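You operate a simulated robot arm through the tools that you are given. There is no shell and no other tool.

You are at the controls of a simulated two-armed robot. One attempt, no reset.

Task
Herd the floating cheeses to the yellow mark with the white divider; lift out the round and the small cheese.
Fine: both go into the small stand's basket, the other two stay in the water, the divider goes back to the blue mark.

Only the result counts: the job must be done as asked and must still hold three seconds after the hand-in. Knocking over, shifting, dropping, spilling or breaking anything else fails it.

Robot
Two 7-joint arms with two-finger parallel grippers on one trunk that stands fixed in place. Base frame: the origin is at the foot of the trunk, x ahead of it, y to its left, z up. Lengths are in m, angles in degrees, forces in N, time in s.
The left shoulder is at [0.05, 0.165, 0.855], the right one opposite. With the tool pointing down near the work surface each hand reaches from about 0.1 to 0.64 m from the base axis, measured 20 degrees to its own side. Payload 3.91 kg a hand.
The tool frame of a hand sits at the grasp point between the pads (the TCP): z along the fingers, y along the line on which they close. The tips reach 0.03 m beyond it. The gripper opens to 0.11 m. The fingers are 0.02 m wide and 0.01 m thick; the gripper's body (0.048 by 0.112 m) begins 0.055 m behind the TCP.
Orientation is that of the tool frame in the base frame, as a unit quaternion [w, x, y, z]. With the fingers straight down and closing along the base's y, the tool's x points along the base's -x, its y along +y and its z along -z.

Tools
- The arms move only by the tool apply_moves. It takes "left_moves", "right_moves" or both (then of equal length, played together; a hand with none holds still); each is a list of rows, each a list of 7 numbers: the gripper command, from -1 (shut) to 1 (fully open), values between in proportion, then the shift along the base's x, y, z in m, then the turn, a rotation vector about the base's x, y, z in degrees. In form: [[fingers, tx, ty, tz, wx, wy, wz], ...]. A call has 1 to 20 rows; each row shifts and turns the commanded pose from where the row before left it. Rows are played at 5 a second. More than 0.05 m and 8.6 degrees between two rows, or a gripper value outside its range, and nothing of the call is played. Where a pose cannot be reached the arm comes as near as it can. A force on the tool above 90 N (or 10 N above the force at the start of the call, whichever is more), or a blocked arm, ends the call early, and 0.2 s more pass. The fingers move at their own pace (about 0.045 m/s each) and stop on an object; they squeeze with about 36 N. The grip force told is the motor's: it shows also when the fingers shut on nothing. Time passes only in rows, and 0.2 s behind the last, so rows that do not move let the fingers close. It gives the time, the measured TCP pose, the force on the tool (base axes), the opening and the grip force at its end, in the units of the frame above (readings bear some noise), with the torque about the TCP (base axes, N m) and any sound that the robot's microphone picked up.
- Cameras (640 x 400 px; columns grow to the right, rows downward): "scene" is now at [0.1089, -0.0391, 1.0323]; the picture's right is [-0.43, -0.90, 0.00], its down [-0.47, 0.22, -0.85] and it looks along [0.77, -0.37, -0.52] (base axes); focal length 219 px, centre (320, 200). "left" rides on the left gripper at [0.072, -0.017, -0.103] in its tool frame; the picture's right is [0.23, 0.97, 0.00], its down [-0.76, 0.18, -0.62] and it looks along [-0.61, 0.14, 0.78] (tool axes); focal length 222 px, centre (320, 200). "right" rides on the right gripper at [0.072, 0.017, -0.103] in its tool frame; the picture's right is [-0.23, 0.97, 0.00], its down [-0.76, -0.18, -0.62] and it looks along [-0.61, -0.14, 0.78] (tool axes); focal length 222 px, centre (320, 200). There is no depth. A picture from a camera that has moved, and an enlarged one, comes with that camera's place and axes in the base frame and with its lens.
- camera(camera): a new picture of that camera. It takes no simulated time.
- slide_trunk(by): slides the trunk up (or, below 0, down) by that many m; the arms and the scene camera ride with it, the base frame stays. It gives what a move gives, with no picture.
- turn_head(pan, tilt): turns the head with the scene camera to pan (to the left, within 80 degrees either way) and tilt (down, from -29 to 69), counted from straight ahead of the robot. It gives what a move gives.
- zoom(camera, box): a new picture of the part [left, top, right, bottom] of that camera's present view, enlarged. It takes no simulated time.
- hand_in(): hands the job in; it is judged then, once.

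Places have to be worked out from the pictures, the camera data and where the tool is seen. Open the grippers and draw the arms clear of the work before you hand the job in, unless the task says otherwise.

The tools are called after "Call:" as a command line: name --argument value ..., lists and objects as JSON in quotes. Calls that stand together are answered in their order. apply_moves: Moves the arms, as the interface text tells. Its arguments: {"type":"object","properties":{"left_moves":{"type":"array","items":{"type":"array","items":{"type":"number"}}},"right_moves":{"type":"array","items":{"type":"array","items":{"type":"number"}}}},"required":[]} The other tools are called the same way: slide_trunk (by) slides the trunk up or down; turn_head (pan, tilt) turns the head that bears the scene camera; camera (camera) takes a picture; zoom (camera, box) takes an enlarged picture of a part of a camera's view; hand_in () hands the job in.

At the start:

```text
t: 0.0
left_ee_pos: [0.4134, -0.0419, 0.9244]
left_tcp_rot: [0.0, 0.0, 1.0, 0.0]
left_wrist_force: [0.2, -0.5, -0.8]
left_torque: [-0.01, 0.0, 0.0]
left_width: 0.1101
left_finger_force: 0.0
right_ee_pos: [0.3302, -0.4562, 0.9084]
right_tcp_rot: [0.0, 0.0, 1.0, 0.0]
right_wrist_force: [0.9, 0.0, 1.1]
right_torque: [-0.01, -0.01, 0.02]
right_width: 0.11
right_finger_force: 0.0
trunk travel left (down, up): [-0.075, 0.428]
head pan, tilt: [-25.5, 31.3]
```

scene: 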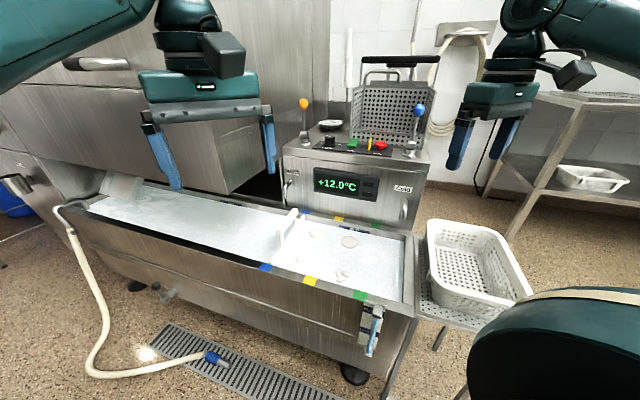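
right: 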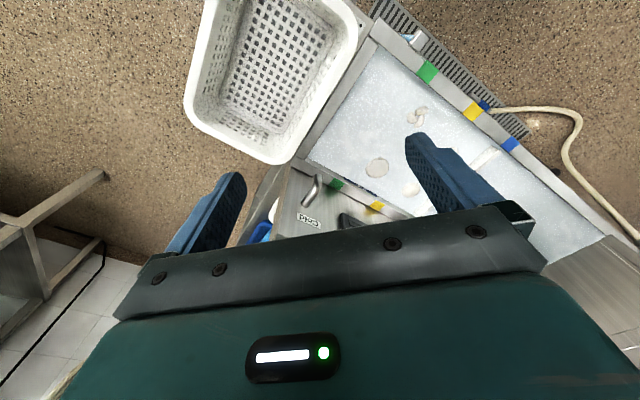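
left: 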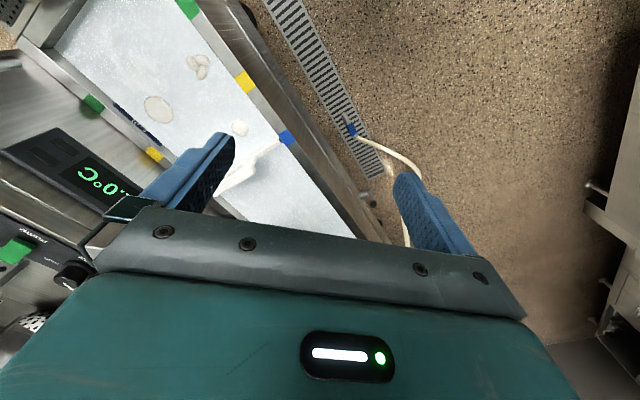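

The pictures show a trough with a white divider at the blue mark, and the cheeses between it and the end near the basket stand. I'll enlarge the views to find each item before moving.

Call:
zoom --camera "scene" --box '[240, 190, 440, 315]'

Call:
zoom --camera "right" --box '[280, 20, 600, 220]'

Call:
zoom --camera "left" --box '[40, 0, 360, 200]'

```text
3.20 times, centred on (340, 252) of scene
camera zoom: at [0.1089, -0.0391, 1.0323], right [-0.43, -0.9, 0.0], down [-0.47, 0.22, -0.85], along [0.77, -0.37, -0.52], focal length 701 px, centre (256, 32)
```

zoom: 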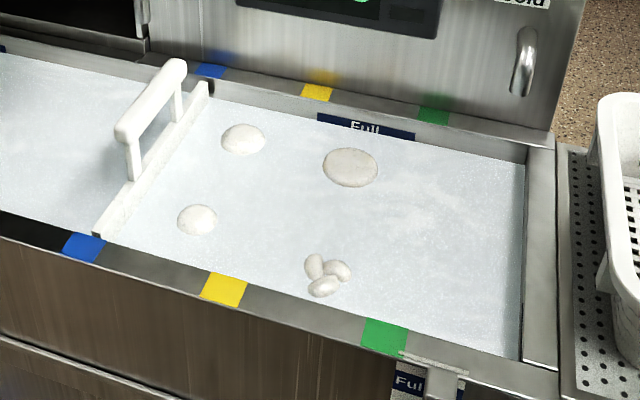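

```text
2.00 times, centred on (440, 120) of right
camera zoom: at [0.2583, -0.4393, 1.0117], right [0.23, 0.97, 0.0], down [0.76, -0.18, 0.62], along [0.61, -0.14, -0.78], focal length 444 px, centre (80, 360)
```

zoom: 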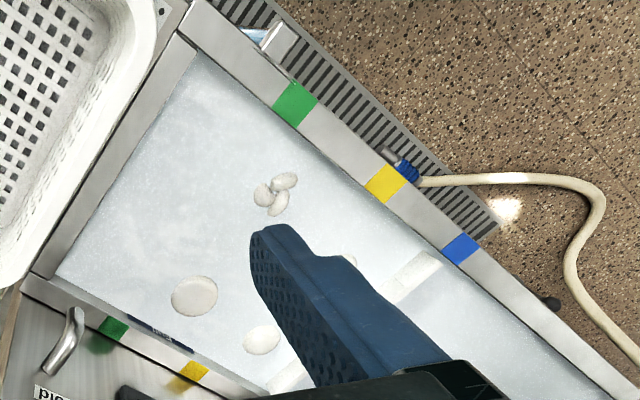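

```text
2.00 times, centred on (200, 100) of left
camera zoom: at [0.3419, -0.0582, 1.0295], right [-0.23, 0.97, 0.0], down [0.76, 0.18, 0.62], along [0.61, 0.14, -0.78], focal length 444 px, centre (560, 400)
```

zoom: 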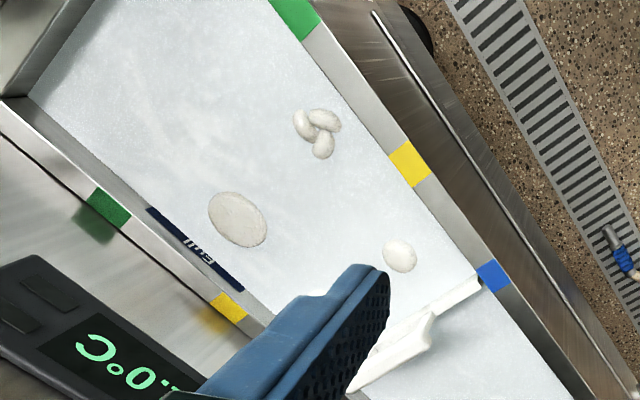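

The cheeses float at about z≈0.52 and the rim is at about 0.555. The trough runs diagonally: marks go along (-0.7,-0.7), and across it is (0.7,-0.7). I move the left arm out of the way and bring the right hand over the trough, turned -45° about z so that it closes along the trough, to get a closer look.

Call:
apply_moves --left_moves '[[1, -0.0162, 0.0346, 0.0037, 0, 0, 0], [1, -0.0162, 0.0346, 0.0037, 0, 0, 0], [1, -0.0162, 0.0346, 0.0037, 0, 0, 0], [1, -0.0162, 0.0346, 0.0037, 0, 0, 0], [1, -0.0162, 0.0346, 0.0037, 0, 0, 0], [1, -0.0162, 0.0346, 0.0037, 0, 0, 0], [1, -0.0162, 0.0346, 0.0037, 0, 0, 0]]' --right_moves '[[1, 0.022, 0.022, -0.003, 0, 0, -6.43], [1, 0.022, 0.022, -0.003, 0, 0, -6.43], [1, 0.022, 0.022, -0.003, 0, 0, -6.43], [1, 0.022, 0.022, -0.003, 0, 0, -6.43], [1, 0.022, 0.022, -0.003, 0, 0, -6.43], [1, 0.022, 0.022, -0.003, 0, 0, -6.43], [1, 0.022, 0.022, -0.003, 0, 0, -6.43]]'

Call:
camera --camera "right"

Call:
camera --camera "scene"

Call:
camera --camera "left"

```text
t: 1.6
left_ee_pos: [0.3013, 0.2019, 0.9503]
left_tcp_rot: [0.0, -0.001, 1.0, 0.0]
left_wrist_force: [-0.3, -0.7, 0.5]
left_torque: [0.04, 0.02, -0.01]
left_width: 0.1099
left_finger_force: 0.1
right_ee_pos: [0.4843, -0.3033, 0.8891]
right_tcp_rot: [0.0, 0.384, 0.924, 0.0]
right_wrist_force: [0.2, -0.7, 0.5]
right_torque: [0.03, 0.01, 0.05]
right_width: 0.11
right_finger_force: 0.0
trunk travel left (down, up): [-0.075, 0.428]
head pan, tilt: [-25.5, 31.3]
```

```text
taken
camera right: at [0.4458, -0.2397, 0.9919], right [0.85, 0.53, 0.0], down [0.41, -0.67, 0.62], along [0.33, -0.53, -0.78], focal length 222 px, centre (320, 200)
```

right: 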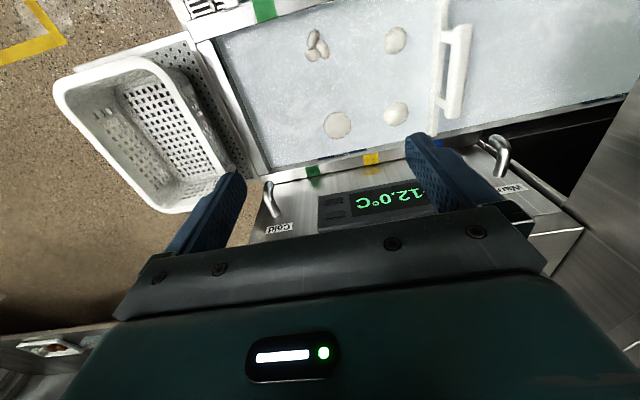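

```text
taken
camera scene: at [0.1089, -0.0393, 1.0323], right [-0.43, -0.9, 0.0], down [-0.47, 0.22, -0.85], along [0.77, -0.37, -0.52], focal length 219 px, centre (320, 200)
```

scene: 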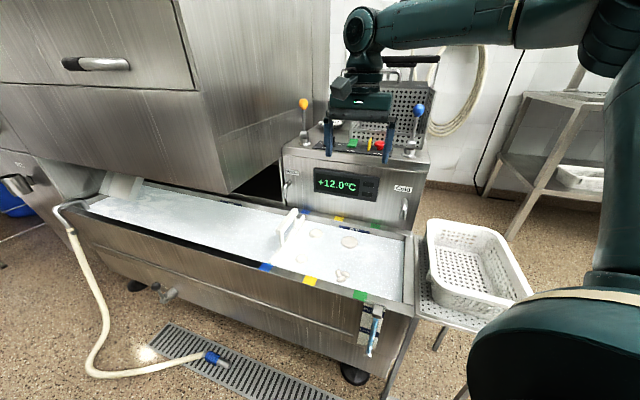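

```text
taken
camera left: at [0.2293, 0.185, 1.055], right [-0.23, 0.97, 0.0], down [0.76, 0.18, 0.62], along [0.61, 0.14, -0.78], focal length 222 px, centre (320, 200)
```

left: 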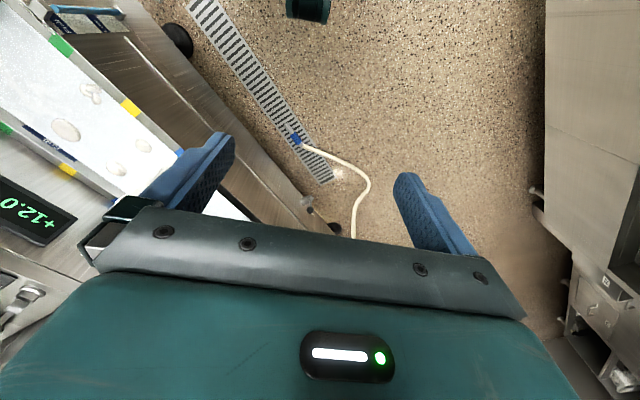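

The right camera now sees the whole work end of the trough and the basket. I enlarge the cheeses, the divider and the basket.

Call:
zoom --camera "right" --box '[220, 0, 500, 175]'

Call:
zoom --camera "right" --box '[40, 0, 280, 150]'

Call:
zoom --camera "scene" --box '[340, 180, 540, 305]'

Call:
zoom --camera "scene" --box '[230, 180, 370, 268]'

```text
2.29 times, centred on (360, 88) of right
camera zoom: at [0.4458, -0.2397, 0.9919], right [0.85, 0.53, 0.0], down [0.41, -0.67, 0.62], along [0.33, -0.53, -0.78], focal length 508 px, centre (229, 457)
```

zoom: 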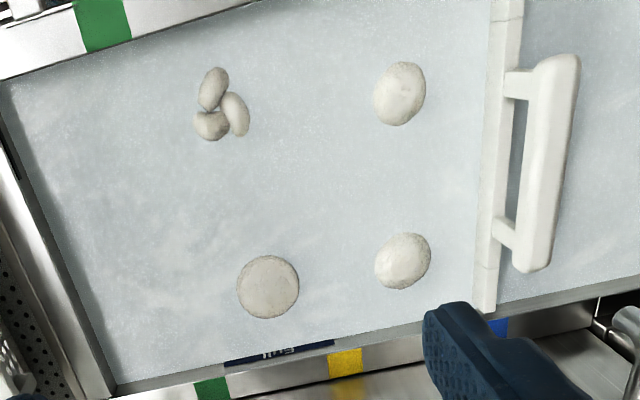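

```text
2.67 times, centred on (160, 75) of right
camera zoom: at [0.4458, -0.2397, 0.9919], right [0.85, 0.53, 0.0], down [0.41, -0.67, 0.62], along [0.33, -0.53, -0.78], focal length 592 px, centre (747, 533)
```

zoom: 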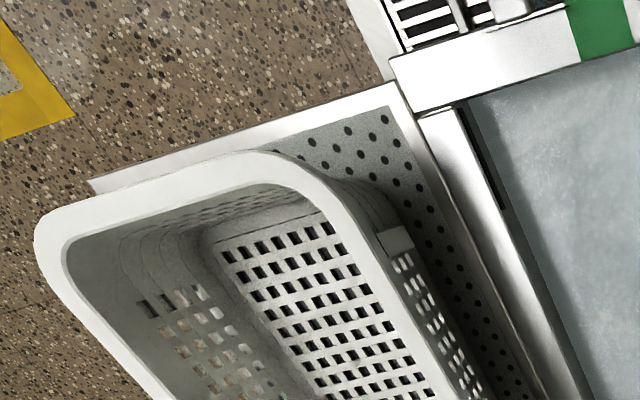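

```text
3.20 times, centred on (440, 242) of scene
camera zoom: at [0.1089, -0.0393, 1.0323], right [-0.43, -0.9, 0.0], down [-0.47, 0.22, -0.85], along [0.77, -0.37, -0.52], focal length 701 px, centre (-64, 64)
```

zoom: 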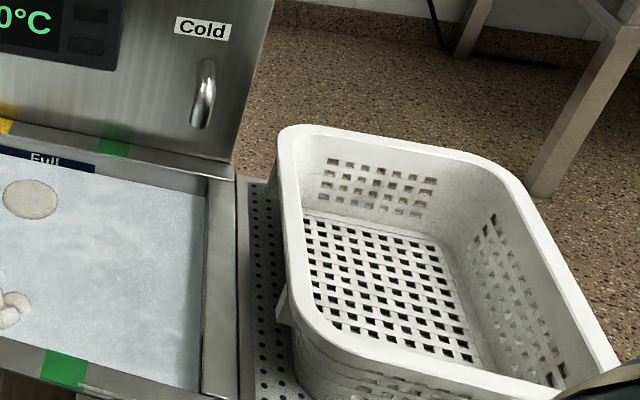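

```text
4.55 times, centred on (300, 224) of scene
camera zoom: at [0.1089, -0.0393, 1.0323], right [-0.43, -0.9, 0.0], down [-0.47, 0.22, -0.85], along [0.77, -0.37, -0.52], focal length 996 px, centre (411, 91)
```

zoom: 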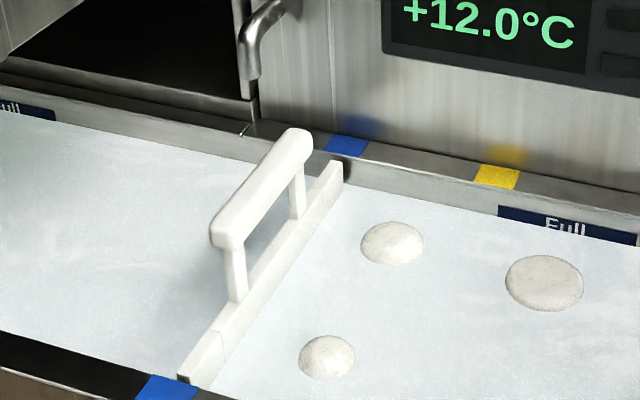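

The handle runs across the trough, from about (0.608,-0.148) to (0.682,-0.224), with its top at about z≈0.635. The disc A is the round one (0.058 m), C at (0.57,-0.19) is the smallest (0.039 m), B is a larger ball or oval and D a knot. I move above the handle to check reach.

Call:
apply_moves --right_moves '[[1, 0.0268, 0.0195, -0.0282, 0, 0, 0], [1, 0.0268, 0.0195, -0.0282, 0, 0, 0], [1, 0.0268, 0.0195, -0.0282, 0, 0, 0], [1, 0.0268, 0.0195, -0.0282, 0, 0, 0], [1, 0.0268, 0.0195, -0.0282, 0, 0, 0], [1, 0.0268, 0.0195, -0.0282, 0, 0, 0], [1, 0, 0, 0, 0, 0, 0]]'

Call:
camera --camera "right"

Call:
camera --camera "scene"

```text
t: 3.2
left_ee_pos: [0.3016, 0.2015, 0.9504]
left_tcp_rot: [0.0, 0.0, 1.0, 0.0]
left_wrist_force: [0.2, -0.5, -0.3]
left_torque: [-0.02, 0.01, -0.02]
left_width: 0.1101
left_finger_force: 0.0
right_ee_pos: [0.5575, -0.2344, 0.7225]
right_tcp_rot: [0.0, 0.383, 0.924, 0.001]
right_wrist_force: [-0.9, 0.5, 0.2]
right_torque: [0.03, 0.01, 0.02]
right_width: 0.1102
right_finger_force: 0.0
right hand out of reach, approached as far as the arm can: row 4, 5, 6
trunk travel left (down, up): [-0.075, 0.428]
head pan, tilt: [-25.5, 31.3]
```

```text
taken
camera right: at [0.5189, -0.1713, 0.8258], right [0.85, 0.53, 0.0], down [0.41, -0.66, 0.62], along [0.33, -0.53, -0.78], focal length 222 px, centre (320, 200)
```

right: 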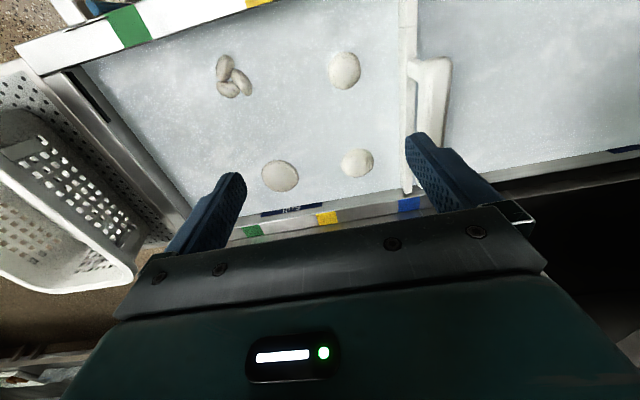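

```text
taken
camera scene: at [0.109, -0.0391, 1.0323], right [-0.43, -0.9, 0.0], down [-0.47, 0.22, -0.85], along [0.77, -0.37, -0.52], focal length 219 px, centre (320, 200)
```

scene: 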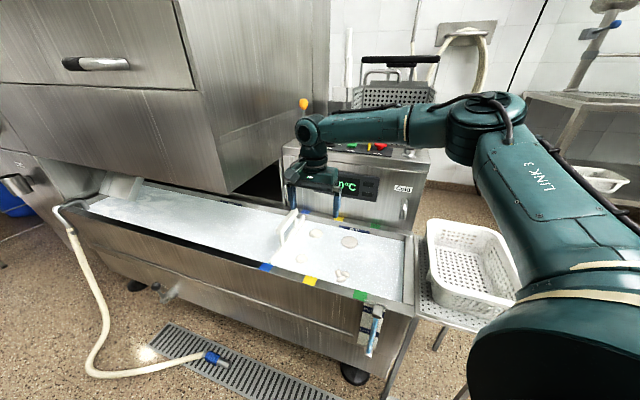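

The arm stopped short at (0.558,-0.234,0.72): the handle is just outside straight-down reach. I'll tilt the tool 20° about the trough axis so the fingers lean to the far side. The pads stay flat to the handle, and the wrist stays nearer to me.

Call:
apply_moves --right_moves '[[1, 0, 0, 0.015, -4.714, -4.714, 0], [1, 0, 0, 0.01, -4.714, -4.714, 0], [1, 0, 0, 0.0, -4.714, -4.714, 0], [1, 0, 0, 0, 0, 0, 0]]'

Call:
camera --camera "right"

Call:
camera --camera "scene"

```text
t: 4.2
left_ee_pos: [0.3025, 0.201, 0.9504]
left_tcp_rot: [0.0, 0.0, 1.0, -0.001]
left_wrist_force: [0.3, -0.5, -0.4]
left_torque: [0.0, -0.01, 0.01]
left_width: 0.1101
left_finger_force: 0.1
right_ee_pos: [0.5569, -0.2333, 0.7489]
right_tcp_rot: [0.161, 0.376, 0.91, -0.066]
right_wrist_force: [-0.8, -0.7, -0.9]
right_torque: [0.0, 0.05, 0.0]
right_width: 0.11
right_finger_force: 0.0
trunk travel left (down, up): [-0.075, 0.428]
head pan, tilt: [-25.5, 31.3]
```

```text
taken
camera right: at [0.4968, -0.149, 0.8212], right [0.84, 0.54, 0.08], down [0.23, -0.48, 0.85], along [0.49, -0.69, -0.53], focal length 222 px, centre (320, 200)
```

right: 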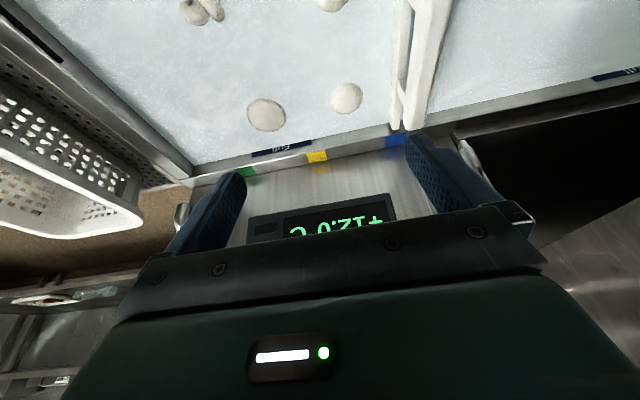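

```text
taken
camera scene: at [0.1089, -0.0391, 1.0323], right [-0.43, -0.9, 0.0], down [-0.47, 0.22, -0.85], along [0.77, -0.37, -0.52], focal length 219 px, centre (320, 200)
```

scene: 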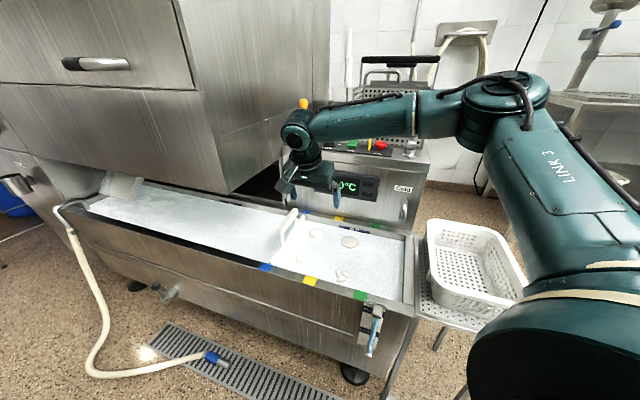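

The tilt worked and the arm has room again. I move on to just above the handle's centre, near (0.645,-0.186,0.70).

Call:
apply_moves --right_moves '[[1, 0.022, 0.012, -0.01, 0, 0, 0], [1, 0.022, 0.012, -0.01, 0, 0, 0], [1, 0.022, 0.012, -0.01, 0, 0, 0], [1, 0.022, 0.011, -0.01, 0, 0, 0], [1, 0, 0, 0, 0, 0, 0]]'

Call:
camera --camera "right"

Call:
zoom --camera "scene" --box '[230, 130, 390, 230]'

```text
t: 5.4
left_ee_pos: [0.3025, 0.2021, 0.9506]
left_tcp_rot: [0.0, 0.0, 1.0, 0.0]
left_wrist_force: [-0.5, -0.3, -0.1]
left_torque: [-0.01, 0.02, 0.01]
left_width: 0.1099
left_finger_force: 0.0
right_ee_pos: [0.5713, -0.2369, 0.7344]
right_tcp_rot: [0.161, 0.377, 0.91, -0.066]
right_wrist_force: [0.1, 0.2, 0.7]
right_torque: [0.03, 0.02, -0.03]
right_width: 0.1101
right_finger_force: 0.0
right hand out of reach, approached as far as the arm can: row 1, 2, 3, 4
trunk travel left (down, up): [-0.075, 0.428]
head pan, tilt: [-25.5, 31.3]
```

```text
taken
camera right: at [0.5116, -0.1513, 0.8068], right [0.84, 0.54, 0.08], down [0.23, -0.48, 0.85], along [0.49, -0.69, -0.53], focal length 222 px, centre (320, 200)
```

right: 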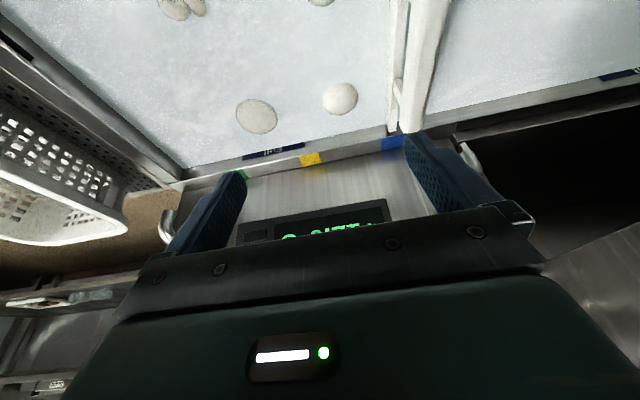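

```text
4.00 times, centred on (310, 180) of scene
camera zoom: at [0.1089, -0.0391, 1.0323], right [-0.43, -0.9, 0.0], down [-0.47, 0.22, -0.85], along [0.77, -0.37, -0.52], focal length 876 px, centre (360, 280)
```

zoom: 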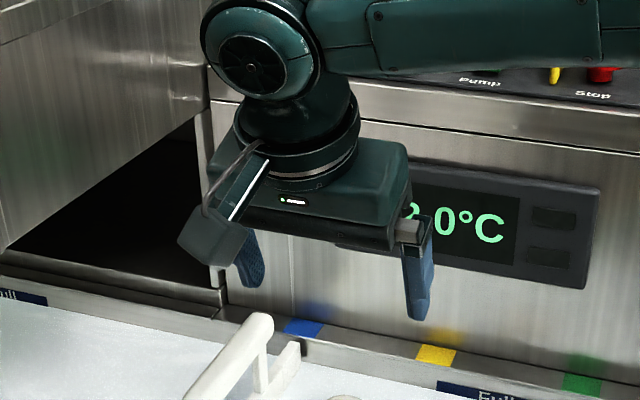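

It is still short at only about 0.48 m wrist distance, and in the picture the elbow is well bent, so a joint limit tied to this hand turn is likely the cause. I undo the tilt, turn the hand back to yaw 0 at a safe height, and test reach forward there.

Call:
apply_moves --right_moves '[[1, 0, 0, 0.015, 4.714, 4.714, 0], [1, 0, 0, 0.015, 4.714, 4.714, 0], [1, 0, 0, 0.0, 4.714, 4.714, 0], [1, 0, 0, 0, 0, 0, 7.5], [1, 0, 0, 0, 0, 0, 7.5], [1, 0, 0, 0, 0, 0, 7.5], [1, 0, 0, 0, 0, 0, 7.5], [1, 0, 0, 0, 0, 0, 7.5], [1, 0, 0, 0, 0, 0, 7.5], [1, 0.02, 0.013, -0.01, 0, 0, 0], [1, 0.02, 0.013, -0.01, 0, 0, 0], [1, 0.02, 0.013, -0.01, 0, 0, 0], [1, 0, 0, 0, 0, 0, 0]]'

Call:
camera --camera "scene"

Call:
camera --camera "right"

```text
t: 8.2
left_ee_pos: [0.3013, 0.2007, 0.9502]
left_tcp_rot: [0.0, 0.0, 1.0, 0.001]
left_wrist_force: [-0.1, -0.1, -0.7]
left_torque: [0.02, 0.02, 0.01]
left_width: 0.1099
left_finger_force: 0.1
right_ee_pos: [0.5643, -0.2398, 0.7498]
right_tcp_rot: [0.001, 0.0, 1.0, -0.001]
right_wrist_force: [-0.2, -0.3, -1.0]
right_torque: [0.03, 0.0, -0.01]
right_width: 0.1101
right_finger_force: 0.0
right hand out of reach, approached as far as the arm can: row 2, 3, 10, 11, 12
trunk travel left (down, up): [-0.075, 0.428]
head pan, tilt: [-25.5, 31.3]
```

```text
taken
camera scene: at [0.1089, -0.0391, 1.0323], right [-0.43, -0.9, 0.0], down [-0.47, 0.22, -0.85], along [0.77, -0.37, -0.52], focal length 219 px, centre (320, 200)
```

scene: 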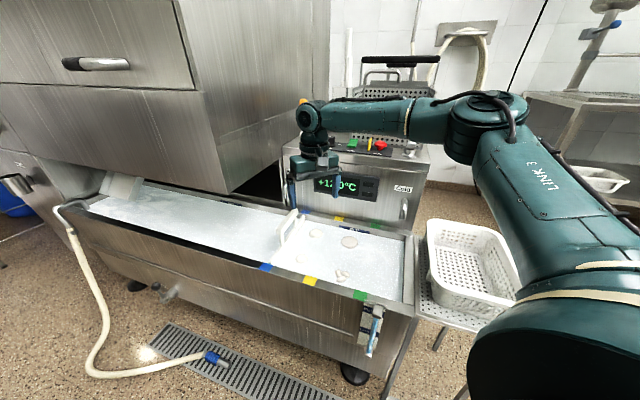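

```text
taken
camera right: at [0.492, -0.2236, 0.8529], right [0.23, 0.97, 0.0], down [0.76, -0.18, 0.62], along [0.61, -0.14, -0.78], focal length 222 px, centre (320, 200)
```

right: 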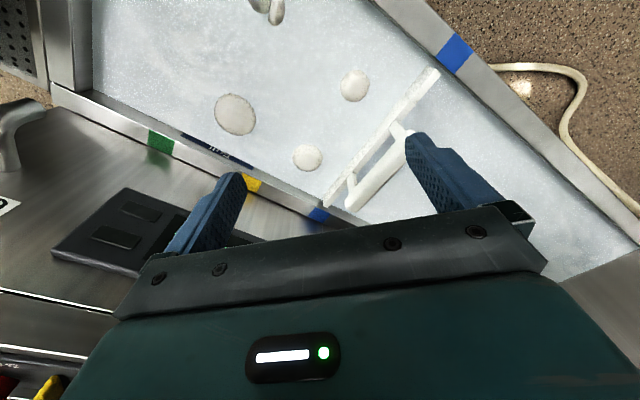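

Reach ends at the same place with yaw 0, so the hand turn is not the limit. I test whether reach grows at a lower height, going down to z≈0.68 (tips still above the handle top) and then forward.

Call:
apply_moves --right_moves '[[1, 0, 0, -0.035, 0, 0, 0], [1, 0, 0, -0.035, 0, 0, 0], [1, 0.015, 0.01, 0, 0, 0, 0], [1, 0.015, 0.01, 0, 0, 0, 0], [1, 0, 0, 0, 0, 0, 0]]'

```text
t: 9.4
left_ee_pos: [0.3018, 0.2008, 0.951]
left_tcp_rot: [-0.001, 0.0, 1.0, 0.0]
left_wrist_force: [0.5, 0.5, 0.2]
left_torque: [0.02, 0.02, 0.02]
left_width: 0.1099
left_finger_force: 0.1
right_ee_pos: [0.5542, -0.2427, 0.6862]
right_tcp_rot: [0.001, 0.001, 1.0, 0.0]
right_wrist_force: [-0.3, -0.1, -0.5]
right_torque: [-0.01, -0.01, -0.01]
right_width: 0.1102
right_finger_force: 0.0
right hand out of reach, approached as far as the arm can: row 1, 2, 3, 4
trunk travel left (down, up): [-0.075, 0.428]
head pan, tilt: [-25.5, 31.3]
```

Lower gives less reach, not more. I turn the head to look at the right arm's posture to see what limits it.

Call:
turn_head --pan -50 --tilt 15

Call:
camera --camera "scene"

Call:
camera --camera "left"

```text
t: 10.3
left_ee_pos: [0.3025, 0.202, 0.9503]
left_tcp_rot: [0.0, 0.001, 1.0, 0.0]
left_wrist_force: [0.4, -0.1, 0.2]
left_torque: [-0.02, 0.03, 0.04]
left_width: 0.1099
left_finger_force: 0.0
right_ee_pos: [0.5538, -0.2421, 0.6863]
right_tcp_rot: [0.001, 0.0, 1.0, -0.001]
right_wrist_force: [0.2, 0.6, -0.1]
right_torque: [0.0, -0.04, -0.03]
right_width: 0.1098
right_finger_force: 0.0
trunk travel left (down, up): [-0.075, 0.428]
head pan, tilt: [-50.0, 15.0]
```

```text
taken
camera scene: at [0.0879, -0.0719, 1.0585], right [-0.77, -0.64, 0.0], down [-0.17, 0.2, -0.97], along [0.62, -0.74, -0.26], focal length 219 px, centre (320, 200)
```

scene: 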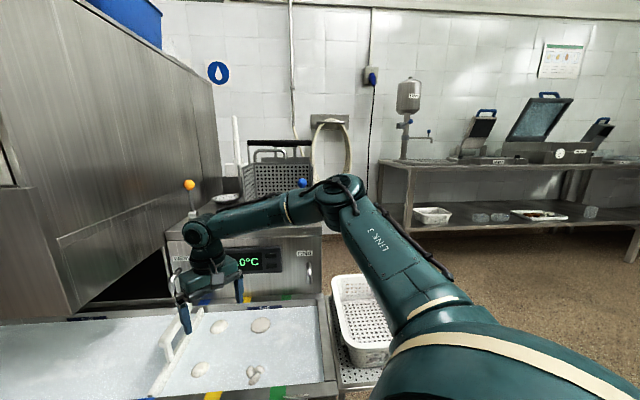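

```text
taken
camera left: at [0.2296, 0.1848, 1.055], right [-0.23, 0.97, 0.0], down [0.76, 0.18, 0.62], along [0.61, 0.14, -0.78], focal length 222 px, centre (320, 200)
```

left: 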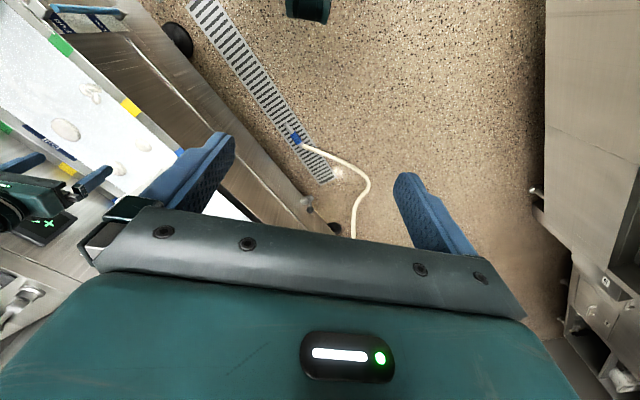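

The elbow is well bent and out to the side, so pure length isn't the limit; movement toward +y seems to be what is refused. I test by going up and reaching further out on the -y side, clear of the machine face.

Call:
apply_moves --right_moves '[[1, 0, 0, 0.03, 0, 0, 0], [1, 0, 0, 0.03, 0, 0, 0], [1, 0.0, -0.03, 0.0, 0, 0, 0], [1, 0.01, -0.03, 0.0, 0, 0, 0], [1, 0.015, -0.02, 0.0, 0, 0, 0], [1, 0, 0, 0, 0, 0, 0]]'

```text
t: 11.7
left_ee_pos: [0.3029, 0.2022, 0.9508]
left_tcp_rot: [0.0, 0.0, 1.0, 0.0]
left_wrist_force: [-1.0, 0.2, 0.6]
left_torque: [-0.01, -0.02, -0.01]
left_width: 0.1099
left_finger_force: 0.1
right_ee_pos: [0.5787, -0.3215, 0.7441]
right_tcp_rot: [0.0, 0.0, 1.0, 0.001]
right_wrist_force: [0.0, 0.2, 1.2]
right_torque: [0.02, -0.02, 0.02]
right_width: 0.1098
right_finger_force: 0.1
trunk travel left (down, up): [-0.075, 0.428]
head pan, tilt: [-50.0, 15.0]
```

It reached (0.579,-0.322) without complaint, so only the inward (+y) side is limited. I'll try a different route: draw back, swing inward at small x, then extend forward from there.

Call:
apply_moves --right_moves '[[1, -0.043, 0.02, 0.015, 0, 0, 0], [1, -0.043, 0.02, 0.015, 0, 0, 0], [1, -0.043, 0.02, 0.015, 0, 0, 0], [1, 0, 0.035, 0, 0, 0, 0], [1, 0, 0.035, 0, 0, 0, 0], [1, 0, 0.035, 0, 0, 0, 0], [1, 0, 0.035, 0, 0, 0, 0], [1, 0.03, -0.005, -0.01, 0, 0, 0], [1, 0.03, -0.005, -0.01, 0, 0, 0], [1, 0.03, -0.005, -0.01, 0, 0, 0], [1, 0.03, -0.005, -0.01, 0, 0, 0], [1, 0.03, -0.005, -0.01, 0, 0, 0], [1, 0, 0, 0, 0, 0, 0]]'

Call:
camera --camera "scene"

```text
t: 14.5
left_ee_pos: [0.3022, 0.201, 0.9505]
left_tcp_rot: [0.0, 0.0, 1.0, 0.0]
left_wrist_force: [0.6, -0.1, -0.6]
left_torque: [0.0, -0.03, 0.03]
left_width: 0.1098
left_finger_force: 0.0
right_ee_pos: [0.5417, -0.2051, 0.7436]
right_tcp_rot: [0.002, 0.0, 1.0, 0.001]
right_wrist_force: [-0.2, 0.7, 1.0]
right_torque: [-0.01, 0.0, -0.02]
right_width: 0.1101
right_finger_force: 0.0
right hand out of reach, approached as far as the arm can: row 8, 9, 10, 11, 12
trunk travel left (down, up): [-0.075, 0.428]
head pan, tilt: [-50.0, 15.0]
```

```text
taken
camera scene: at [0.0879, -0.072, 1.0585], right [-0.77, -0.64, 0.0], down [-0.17, 0.2, -0.97], along [0.62, -0.74, -0.26], focal length 219 px, centre (320, 200)
```

scene: 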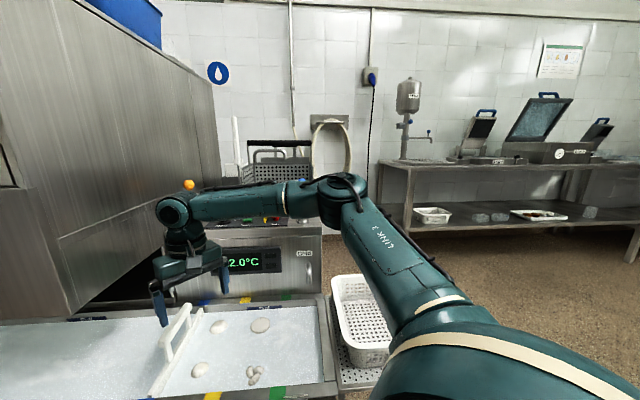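

Fitting the boundary points, the hand seems to swing on a circle about an elbow that does not move (about x≈0.2–0.25, y≈-0.3 to -0.4). I'll raise the trunk 0.15 m and then lower the hand again, so the arm takes another posture, and test the reach toward the handle there.

Call:
slide_trunk --by 0.15

Call:
apply_moves --right_moves '[[1, -0.02, -0.03, -0.03, 0, 0, 0], [1, 0, 0, -0.04, 0, 0, 0], [1, 0, 0, -0.04, 0, 0, 0], [1, 0, 0, -0.04, 0, 0, 0], [1, 0.02, 0.02, 0, 0, 0, 0], [1, 0.02, 0.02, 0, 0, 0, 0], [1, 0.02, 0.02, 0, 0, 0, 0], [1, 0.02, 0.02, 0, 0, 0, 0], [1, 0, 0, 0, 0, 0, 0]]'

Call:
camera --camera "scene"

```text
t: 16.2
left_ee_pos: [0.3022, 0.2016, 1.0999]
left_tcp_rot: [0.001, 0.001, 1.0, 0.001]
left_wrist_force: [-0.5, 0.2, 0.0]
left_torque: [0.04, 0.04, -0.01]
left_width: 0.11
left_finger_force: 0.0
right_ee_pos: [0.5409, -0.2044, 0.8935]
right_tcp_rot: [0.002, 0.001, 1.0, 0.001]
right_wrist_force: [0.7, 0.6, 0.4]
right_torque: [-0.04, -0.03, 0.0]
right_width: 0.1098
right_finger_force: 0.1
trunk travel left (down, up): [-0.225, 0.278]
head pan, tilt: [-50.0, 15.0]
```

```text
t: 18.2
left_ee_pos: [0.3031, 0.201, 1.0999]
left_tcp_rot: [0.0, 0.0, 1.0, -0.001]
left_wrist_force: [-0.8, 0.5, -1.5]
left_torque: [0.02, 0.02, -0.03]
left_width: 0.1102
left_finger_force: 0.1
right_ee_pos: [0.5182, -0.2212, 0.7833]
right_tcp_rot: [0.001, 0.0, 1.0, 0.001]
right_wrist_force: [0.5, -0.3, 0.0]
right_torque: [0.01, -0.03, 0.01]
right_width: 0.1099
right_finger_force: 0.1
right hand out of reach, approached as far as the arm can: row 4, 5, 6, 7, 8
trunk travel left (down, up): [-0.225, 0.278]
head pan, tilt: [-50.0, 15.0]
```

```text
taken
camera scene: at [0.0878, -0.0719, 1.2086], right [-0.77, -0.64, 0.0], down [-0.17, 0.2, -0.97], along [0.62, -0.74, -0.26], focal length 219 px, centre (320, 200)
```

scene: 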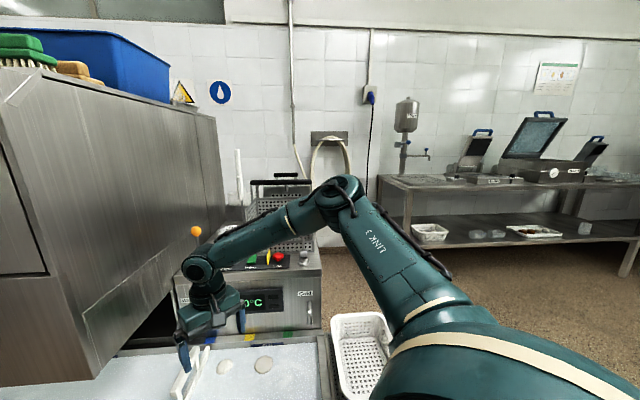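

Raising the trunk showed that the elbow stays at the same place relative to the shoulder, so the arm is stuck in one elbow posture. I'll draw the hand up and back, put the trunk back down, move the left arm further out, and bring the right arm inward up high, so that its elbow takes up a different posture.

Call:
apply_moves --left_moves '[[1, -0.01, 0.03, 0, 0, 0, 0], [1, -0.01, 0.03, 0, 0, 0, 0], [1, -0.01, 0.03, 0, 0, 0, 0], [1, -0.01, 0.03, 0, 0, 0, 0], [1, -0.01, 0.02, 0, 0, 0, 0], [1, 0, 0.01, 0, 0, 0, 0]]' --right_moves '[[1, -0.02, -0.01, 0.04, 0, 0, 0], [1, -0.02, 0.0, 0.04, 0, 0, 0], [1, -0.02, 0.0, 0.04, 0, 0, 0], [1, -0.02, 0.0, 0.04, 0, 0, 0], [1, -0.02, 0, 0.04, 0, 0, 0], [1, -0.02, 0, 0.04, 0, 0, 0]]'

Call:
slide_trunk --by -0.15

Call:
apply_moves --right_moves '[[1, 0, 0.03, 0.025, 0, 0, 0], [1, 0, 0.03, 0.025, 0, 0, 0], [1, 0, 0.03, 0.02, 0, 0, 0], [1, 0, 0.03, 0.02, 0, 0, 0], [1, 0, 0.03, 0, 0, 0, 0], [1, 0, 0.03, 0, 0, 0, 0], [1, 0, 0.03, 0, 0, 0, 0], [1, 0, 0.03, 0, 0, 0, 0], [1, 0, 0, 0, 0, 0, 0]]'

Call:
camera --camera "scene"

```text
t: 19.6
left_ee_pos: [0.2742, 0.322, 1.0832]
left_tcp_rot: [0.001, 0.0, 1.0, 0.0]
left_wrist_force: [-0.6, 0.0, -0.1]
left_torque: [0.0, 0.04, 0.0]
left_width: 0.11
left_finger_force: 0.1
left hand out of reach, approached as far as the arm can: row 4, 5, 6
right_ee_pos: [0.3985, -0.2312, 1.0215]
right_tcp_rot: [0.001, -0.001, 1.0, 0.002]
right_wrist_force: [-0.2, -0.1, -0.9]
right_torque: [-0.01, 0.01, 0.02]
right_width: 0.1102
right_finger_force: 0.0
trunk travel left (down, up): [-0.225, 0.278]
head pan, tilt: [-50.0, 15.0]
```

```text
t: 21.4
left_ee_pos: [0.2755, 0.3232, 0.9339]
left_tcp_rot: [0.0, 0.0, 1.0, 0.0]
left_wrist_force: [-0.1, 0.5, -0.7]
left_torque: [-0.01, 0.02, 0.04]
left_width: 0.11
left_finger_force: 0.0
right_ee_pos: [0.3993, -0.2307, 0.8709]
right_tcp_rot: [0.0, 0.0, 1.0, 0.001]
right_wrist_force: [-1.3, 0.6, -0.2]
right_torque: [0.0, 0.01, -0.02]
right_width: 0.11
right_finger_force: 0.1
trunk travel left (down, up): [-0.075, 0.428]
head pan, tilt: [-50.0, 15.0]
```

```text
t: 23.4
left_ee_pos: [0.2752, 0.3232, 0.9337]
left_tcp_rot: [-0.001, 0.0, 1.0, -0.001]
left_wrist_force: [1.2, 0.0, -0.1]
left_torque: [-0.03, -0.02, 0.04]
left_width: 0.1099
left_finger_force: 0.1
right_ee_pos: [0.3641, -0.1198, 0.9408]
right_tcp_rot: [0.001, 0.0, 1.0, 0.001]
right_wrist_force: [0.6, 0.5, -0.4]
right_torque: [0.04, 0.03, 0.0]
right_width: 0.1099
right_finger_force: 0.0
right hand out of reach, approached as far as the arm can: row 4, 5, 6, 7, 8
trunk travel left (down, up): [-0.075, 0.428]
head pan, tilt: [-50.0, 15.0]
```

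```text
taken
camera scene: at [0.0879, -0.0719, 1.0586], right [-0.77, -0.64, 0.0], down [-0.17, 0.2, -0.97], along [0.62, -0.74, -0.26], focal length 219 px, centre (320, 200)
```

scene: 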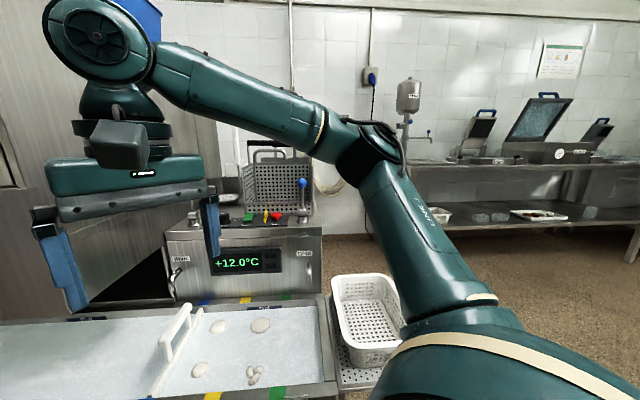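

Both arms show limits that depend on posture, and up high the tool-down wrist limit stops it. I go back over the trough with small steps, to see whether smaller rows get past the earlier boundary.

Call:
apply_moves --right_moves '[[1, 0.02, 0.0, -0.04, 0, 0, 0], [1, 0.02, -0.01, -0.04, 0, 0, 0], [1, 0.03, -0.02, -0.04, 0, 0, 0], [1, 0.03, -0.02, -0.04, 0, 0, 0], [1, 0.03, -0.02, -0.03, 0, 0, 0], [1, 0.02, -0.015, 0, 0, 0, 0], [1, 0.004, 0.004, 0, 0, 0, 0], [1, 0.004, 0.004, 0, 0, 0, 0], [1, 0.004, 0.004, 0, 0, 0, 0], [1, 0.004, 0.004, 0, 0, 0, 0], [1, 0.004, 0.004, 0, 0, 0, 0], [1, 0.004, 0.004, 0, 0, 0, 0], [1, 0.004, 0.004, 0, 0, 0, 0], [1, 0.004, 0.004, 0, 0, 0, 0], [1, 0.004, 0.004, 0, 0, 0, 0], [1, 0.004, 0.004, 0, 0, 0, 0]]'

Call:
camera --camera "scene"

```text
refused: row 3 steps farther than a row can; nothing moved
```

```text
taken
camera scene: at [0.0879, -0.0719, 1.0586], right [-0.77, -0.64, 0.0], down [-0.17, 0.2, -0.97], along [0.62, -0.74, -0.26], focal length 219 px, centre (320, 200)
```

scene: 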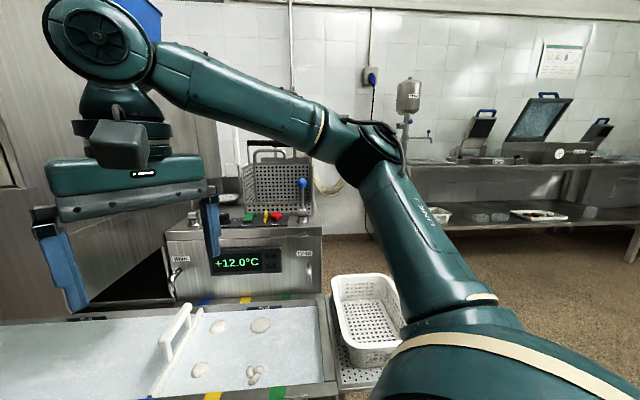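

One row was a little too long, so nothing moved. I repeat it with shorter rows.

Call:
apply_moves --right_moves '[[1, 0.02, 0.0, -0.035, 0, 0, 0], [1, 0.02, -0.01, -0.035, 0, 0, 0], [1, 0.03, -0.015, -0.03, 0, 0, 0], [1, 0.03, -0.015, -0.03, 0, 0, 0], [1, 0.03, -0.02, -0.03, 0, 0, 0], [1, 0.025, -0.02, -0.03, 0, 0, 0], [1, 0.004, 0.004, 0, 0, 0, 0], [1, 0.004, 0.004, 0, 0, 0, 0], [1, 0.004, 0.004, 0, 0, 0, 0], [1, 0.004, 0.004, 0, 0, 0, 0], [1, 0.004, 0.004, 0, 0, 0, 0], [1, 0.004, 0.004, 0, 0, 0, 0], [1, 0.004, 0.004, 0, 0, 0, 0], [1, 0.004, 0.004, 0, 0, 0, 0], [1, 0.004, 0.004, 0, 0, 0, 0], [1, 0.004, 0.004, 0, 0, 0, 0]]'

Call:
camera --camera "scene"

```text
t: 26.8
left_ee_pos: [0.2749, 0.3222, 0.9334]
left_tcp_rot: [0.0, 0.0, 1.0, 0.001]
left_wrist_force: [-0.8, -0.5, -0.5]
left_torque: [-0.01, 0.0, 0.02]
left_width: 0.1099
left_finger_force: 0.2
right_ee_pos: [0.5288, -0.189, 0.7518]
right_tcp_rot: [0.002, 0.0, 1.0, 0.001]
right_wrist_force: [0.3, 0.2, -0.4]
right_torque: [0.0, -0.04, -0.03]
right_width: 0.1098
right_finger_force: 0.1
right hand out of reach, approached as far as the arm can: row 9, 10, 11, 12, 13, 14, 15, 16
trunk travel left (down, up): [-0.075, 0.428]
head pan, tilt: [-50.0, 15.0]
```

```text
taken
camera scene: at [0.0879, -0.0719, 1.0586], right [-0.77, -0.64, 0.0], down [-0.17, 0.2, -0.97], along [0.62, -0.74, -0.26], focal length 219 px, centre (320, 200)
```

scene: 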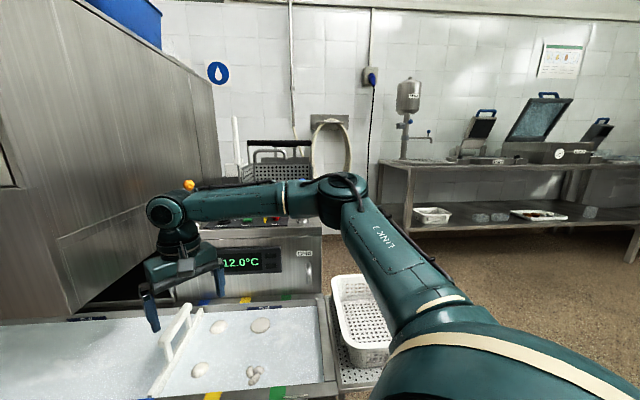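

The limit is hard and repeats, with the elbow always at the same spot. The left arm started in a pose that would be beyond the mirror image of this limit, so I look at how its elbow is set.

Call:
turn_head --pan 50 --tilt 15

Call:
camera --camera "scene"

```text
t: 28.5
left_ee_pos: [0.2752, 0.3239, 0.9332]
left_tcp_rot: [0.0, 0.0, 1.0, 0.0]
left_wrist_force: [0.2, 0.0, -0.7]
left_torque: [-0.01, 0.01, -0.02]
left_width: 0.1102
left_finger_force: 0.0
right_ee_pos: [0.5306, -0.1888, 0.7502]
right_tcp_rot: [0.0, 0.0, 1.0, 0.001]
right_wrist_force: [0.2, 0.5, 0.1]
right_torque: [-0.01, 0.0, 0.0]
right_width: 0.1098
right_finger_force: 0.0
trunk travel left (down, up): [-0.075, 0.428]
head pan, tilt: [50.0, 15.0]
```

```text
taken
camera scene: at [0.0879, 0.0712, 1.0586], right [0.77, -0.64, 0.0], down [-0.17, -0.2, -0.97], along [0.62, 0.74, -0.26], focal length 219 px, centre (320, 200)
```

scene: 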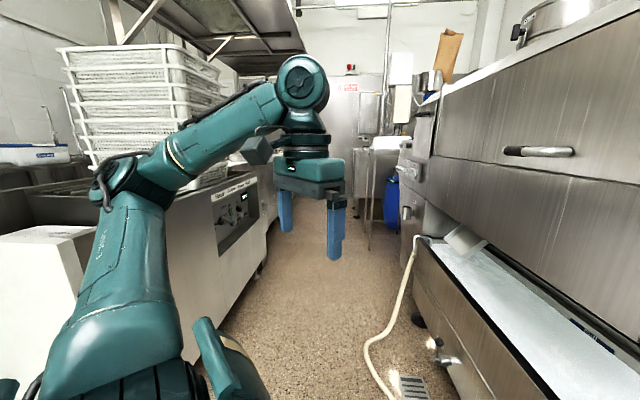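

Call:
turn_head --pan -10 --tilt 25

Call:
camera --camera "scene"

```text
t: 29.8
left_ee_pos: [0.2753, 0.323, 0.9326]
left_tcp_rot: [0.0, 0.0, 1.0, -0.001]
left_wrist_force: [-0.4, 0.7, -0.2]
left_torque: [0.02, -0.04, -0.04]
left_width: 0.11
left_finger_force: 0.0
right_ee_pos: [0.53, -0.1902, 0.7509]
right_tcp_rot: [0.0, 0.0, 1.0, 0.001]
right_wrist_force: [-0.2, -0.1, 0.4]
right_torque: [-0.01, -0.03, 0.04]
right_width: 0.11
right_finger_force: 0.1
trunk travel left (down, up): [-0.075, 0.428]
head pan, tilt: [-10.0, 25.0]
```

```text
taken
camera scene: at [0.1186, -0.0163, 1.0423], right [-0.17, -0.98, 0.0], down [-0.42, 0.07, -0.91], along [0.89, -0.16, -0.42], focal length 219 px, centre (320, 200)
```

scene: 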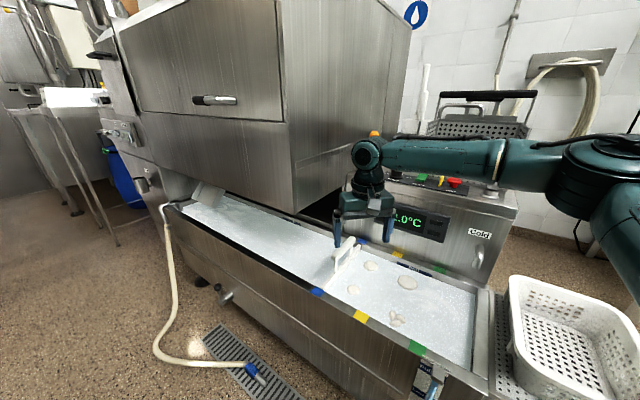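

I triangulated the elbow at (0.305,-0.386,0.977), with the forearm 0.30 m long and the upper arm 0.36 m, so the arm is far from stretched and the shoulder is at its inward limit. I test whether the left arm, which started in another posture, has a wider range by moving it to (0.5,0.1,0.75) over free floor.

Call:
apply_moves --left_moves '[[1, 0.0225, -0.0223, -0.0183, 0, 0, 0], [1, 0.0225, -0.0223, -0.0183, 0, 0, 0], [1, 0.0225, -0.0223, -0.0183, 0, 0, 0], [1, 0.0225, -0.0223, -0.0183, 0, 0, 0], [1, 0.0225, -0.0223, -0.0183, 0, 0, 0], [1, 0.0225, -0.0223, -0.0183, 0, 0, 0], [1, 0.0225, -0.0223, -0.0183, 0, 0, 0], [1, 0.0225, -0.0223, -0.0183, 0, 0, 0], [1, 0.0225, -0.0223, -0.0183, 0, 0, 0], [1, 0.0225, -0.0223, -0.0183, 0, 0, 0], [1, 0, 0, 0, 0, 0, 0]]'

Call:
camera --camera "scene"

```text
t: 32.2
left_ee_pos: [0.501, 0.0991, 0.749]
left_tcp_rot: [0.0, 0.0, 1.0, -0.001]
left_wrist_force: [0.6, -0.5, 0.2]
left_torque: [-0.01, -0.02, 0.01]
left_width: 0.1099
left_finger_force: 0.0
right_ee_pos: [0.5285, -0.1895, 0.7498]
right_tcp_rot: [0.001, 0.0, 1.0, 0.001]
right_wrist_force: [0.1, -0.2, -0.4]
right_torque: [-0.01, 0.0, -0.04]
right_width: 0.1101
right_finger_force: 0.1
trunk travel left (down, up): [-0.075, 0.428]
head pan, tilt: [-10.0, 25.0]
```

```text
taken
camera scene: at [0.1186, -0.0164, 1.0423], right [-0.17, -0.98, 0.0], down [-0.42, 0.07, -0.91], along [0.89, -0.16, -0.42], focal length 219 px, centre (320, 200)
```

scene: 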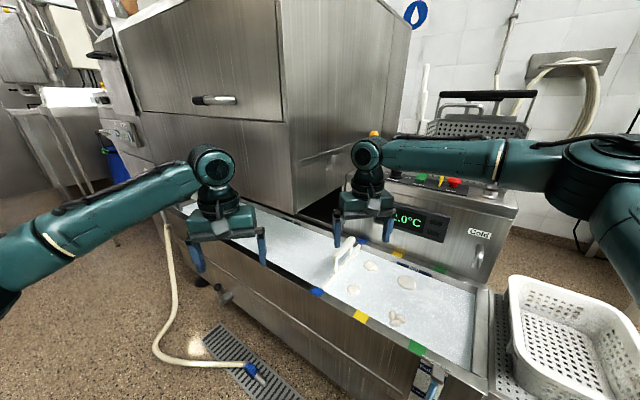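

The left arm gets to (0.5,0.1,0.75) without trouble: its forearm slopes upward from a low elbow, while the right elbow sits high. I look at the left elbow to see what posture I want for the right arm.

Call:
turn_head --pan 50 --tilt 25

Call:
camera --camera "scene"

Call:
turn_head --pan 25 --tilt 25

Call:
camera --camera "scene"

```text
t: 33.5
left_ee_pos: [0.499, 0.1008, 0.7503]
left_tcp_rot: [0.0, 0.0, 1.0, 0.0]
left_wrist_force: [-0.6, -0.3, 0.7]
left_torque: [-0.02, 0.01, 0.0]
left_width: 0.1098
left_finger_force: 0.0
right_ee_pos: [0.5284, -0.1896, 0.751]
right_tcp_rot: [0.001, 0.001, 1.0, 0.001]
right_wrist_force: [0.4, 1.1, -0.2]
right_torque: [0.0, -0.05, -0.02]
right_width: 0.1102
right_finger_force: 0.0
trunk travel left (down, up): [-0.075, 0.428]
head pan, tilt: [50.0, 25.0]
```

```text
taken
camera scene: at [0.087, 0.0702, 1.0423], right [0.77, -0.64, 0.0], down [-0.27, -0.32, -0.91], along [0.58, 0.69, -0.42], focal length 219 px, centre (320, 200)
```

scene: 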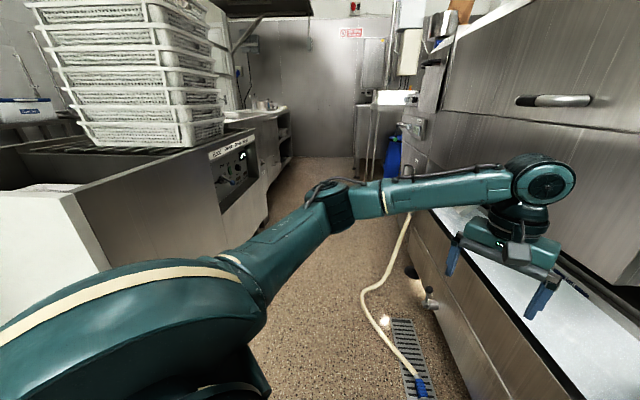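

```text
t: 34.4
left_ee_pos: [0.501, 0.1007, 0.7504]
left_tcp_rot: [0.0, 0.0, 1.0, -0.001]
left_wrist_force: [-0.5, 0.0, -0.1]
left_torque: [-0.01, -0.02, 0.04]
left_width: 0.11
left_finger_force: 0.1
right_ee_pos: [0.5294, -0.1892, 0.7502]
right_tcp_rot: [0.0, 0.0, 1.0, 0.0]
right_wrist_force: [0.3, 0.5, -0.8]
right_torque: [-0.01, 0.0, -0.04]
right_width: 0.1098
right_finger_force: 0.1
trunk travel left (down, up): [-0.075, 0.428]
head pan, tilt: [25.0, 25.0]
```

```text
taken
camera scene: at [0.1113, 0.0386, 1.0423], right [0.42, -0.91, 0.0], down [-0.38, -0.18, -0.91], along [0.82, 0.38, -0.42], focal length 219 px, centre (320, 200)
```

scene: 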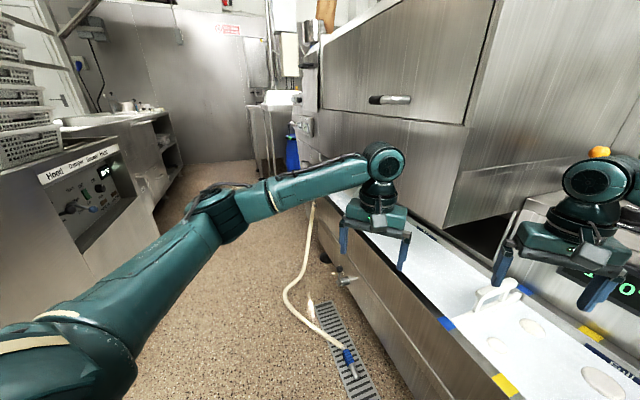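

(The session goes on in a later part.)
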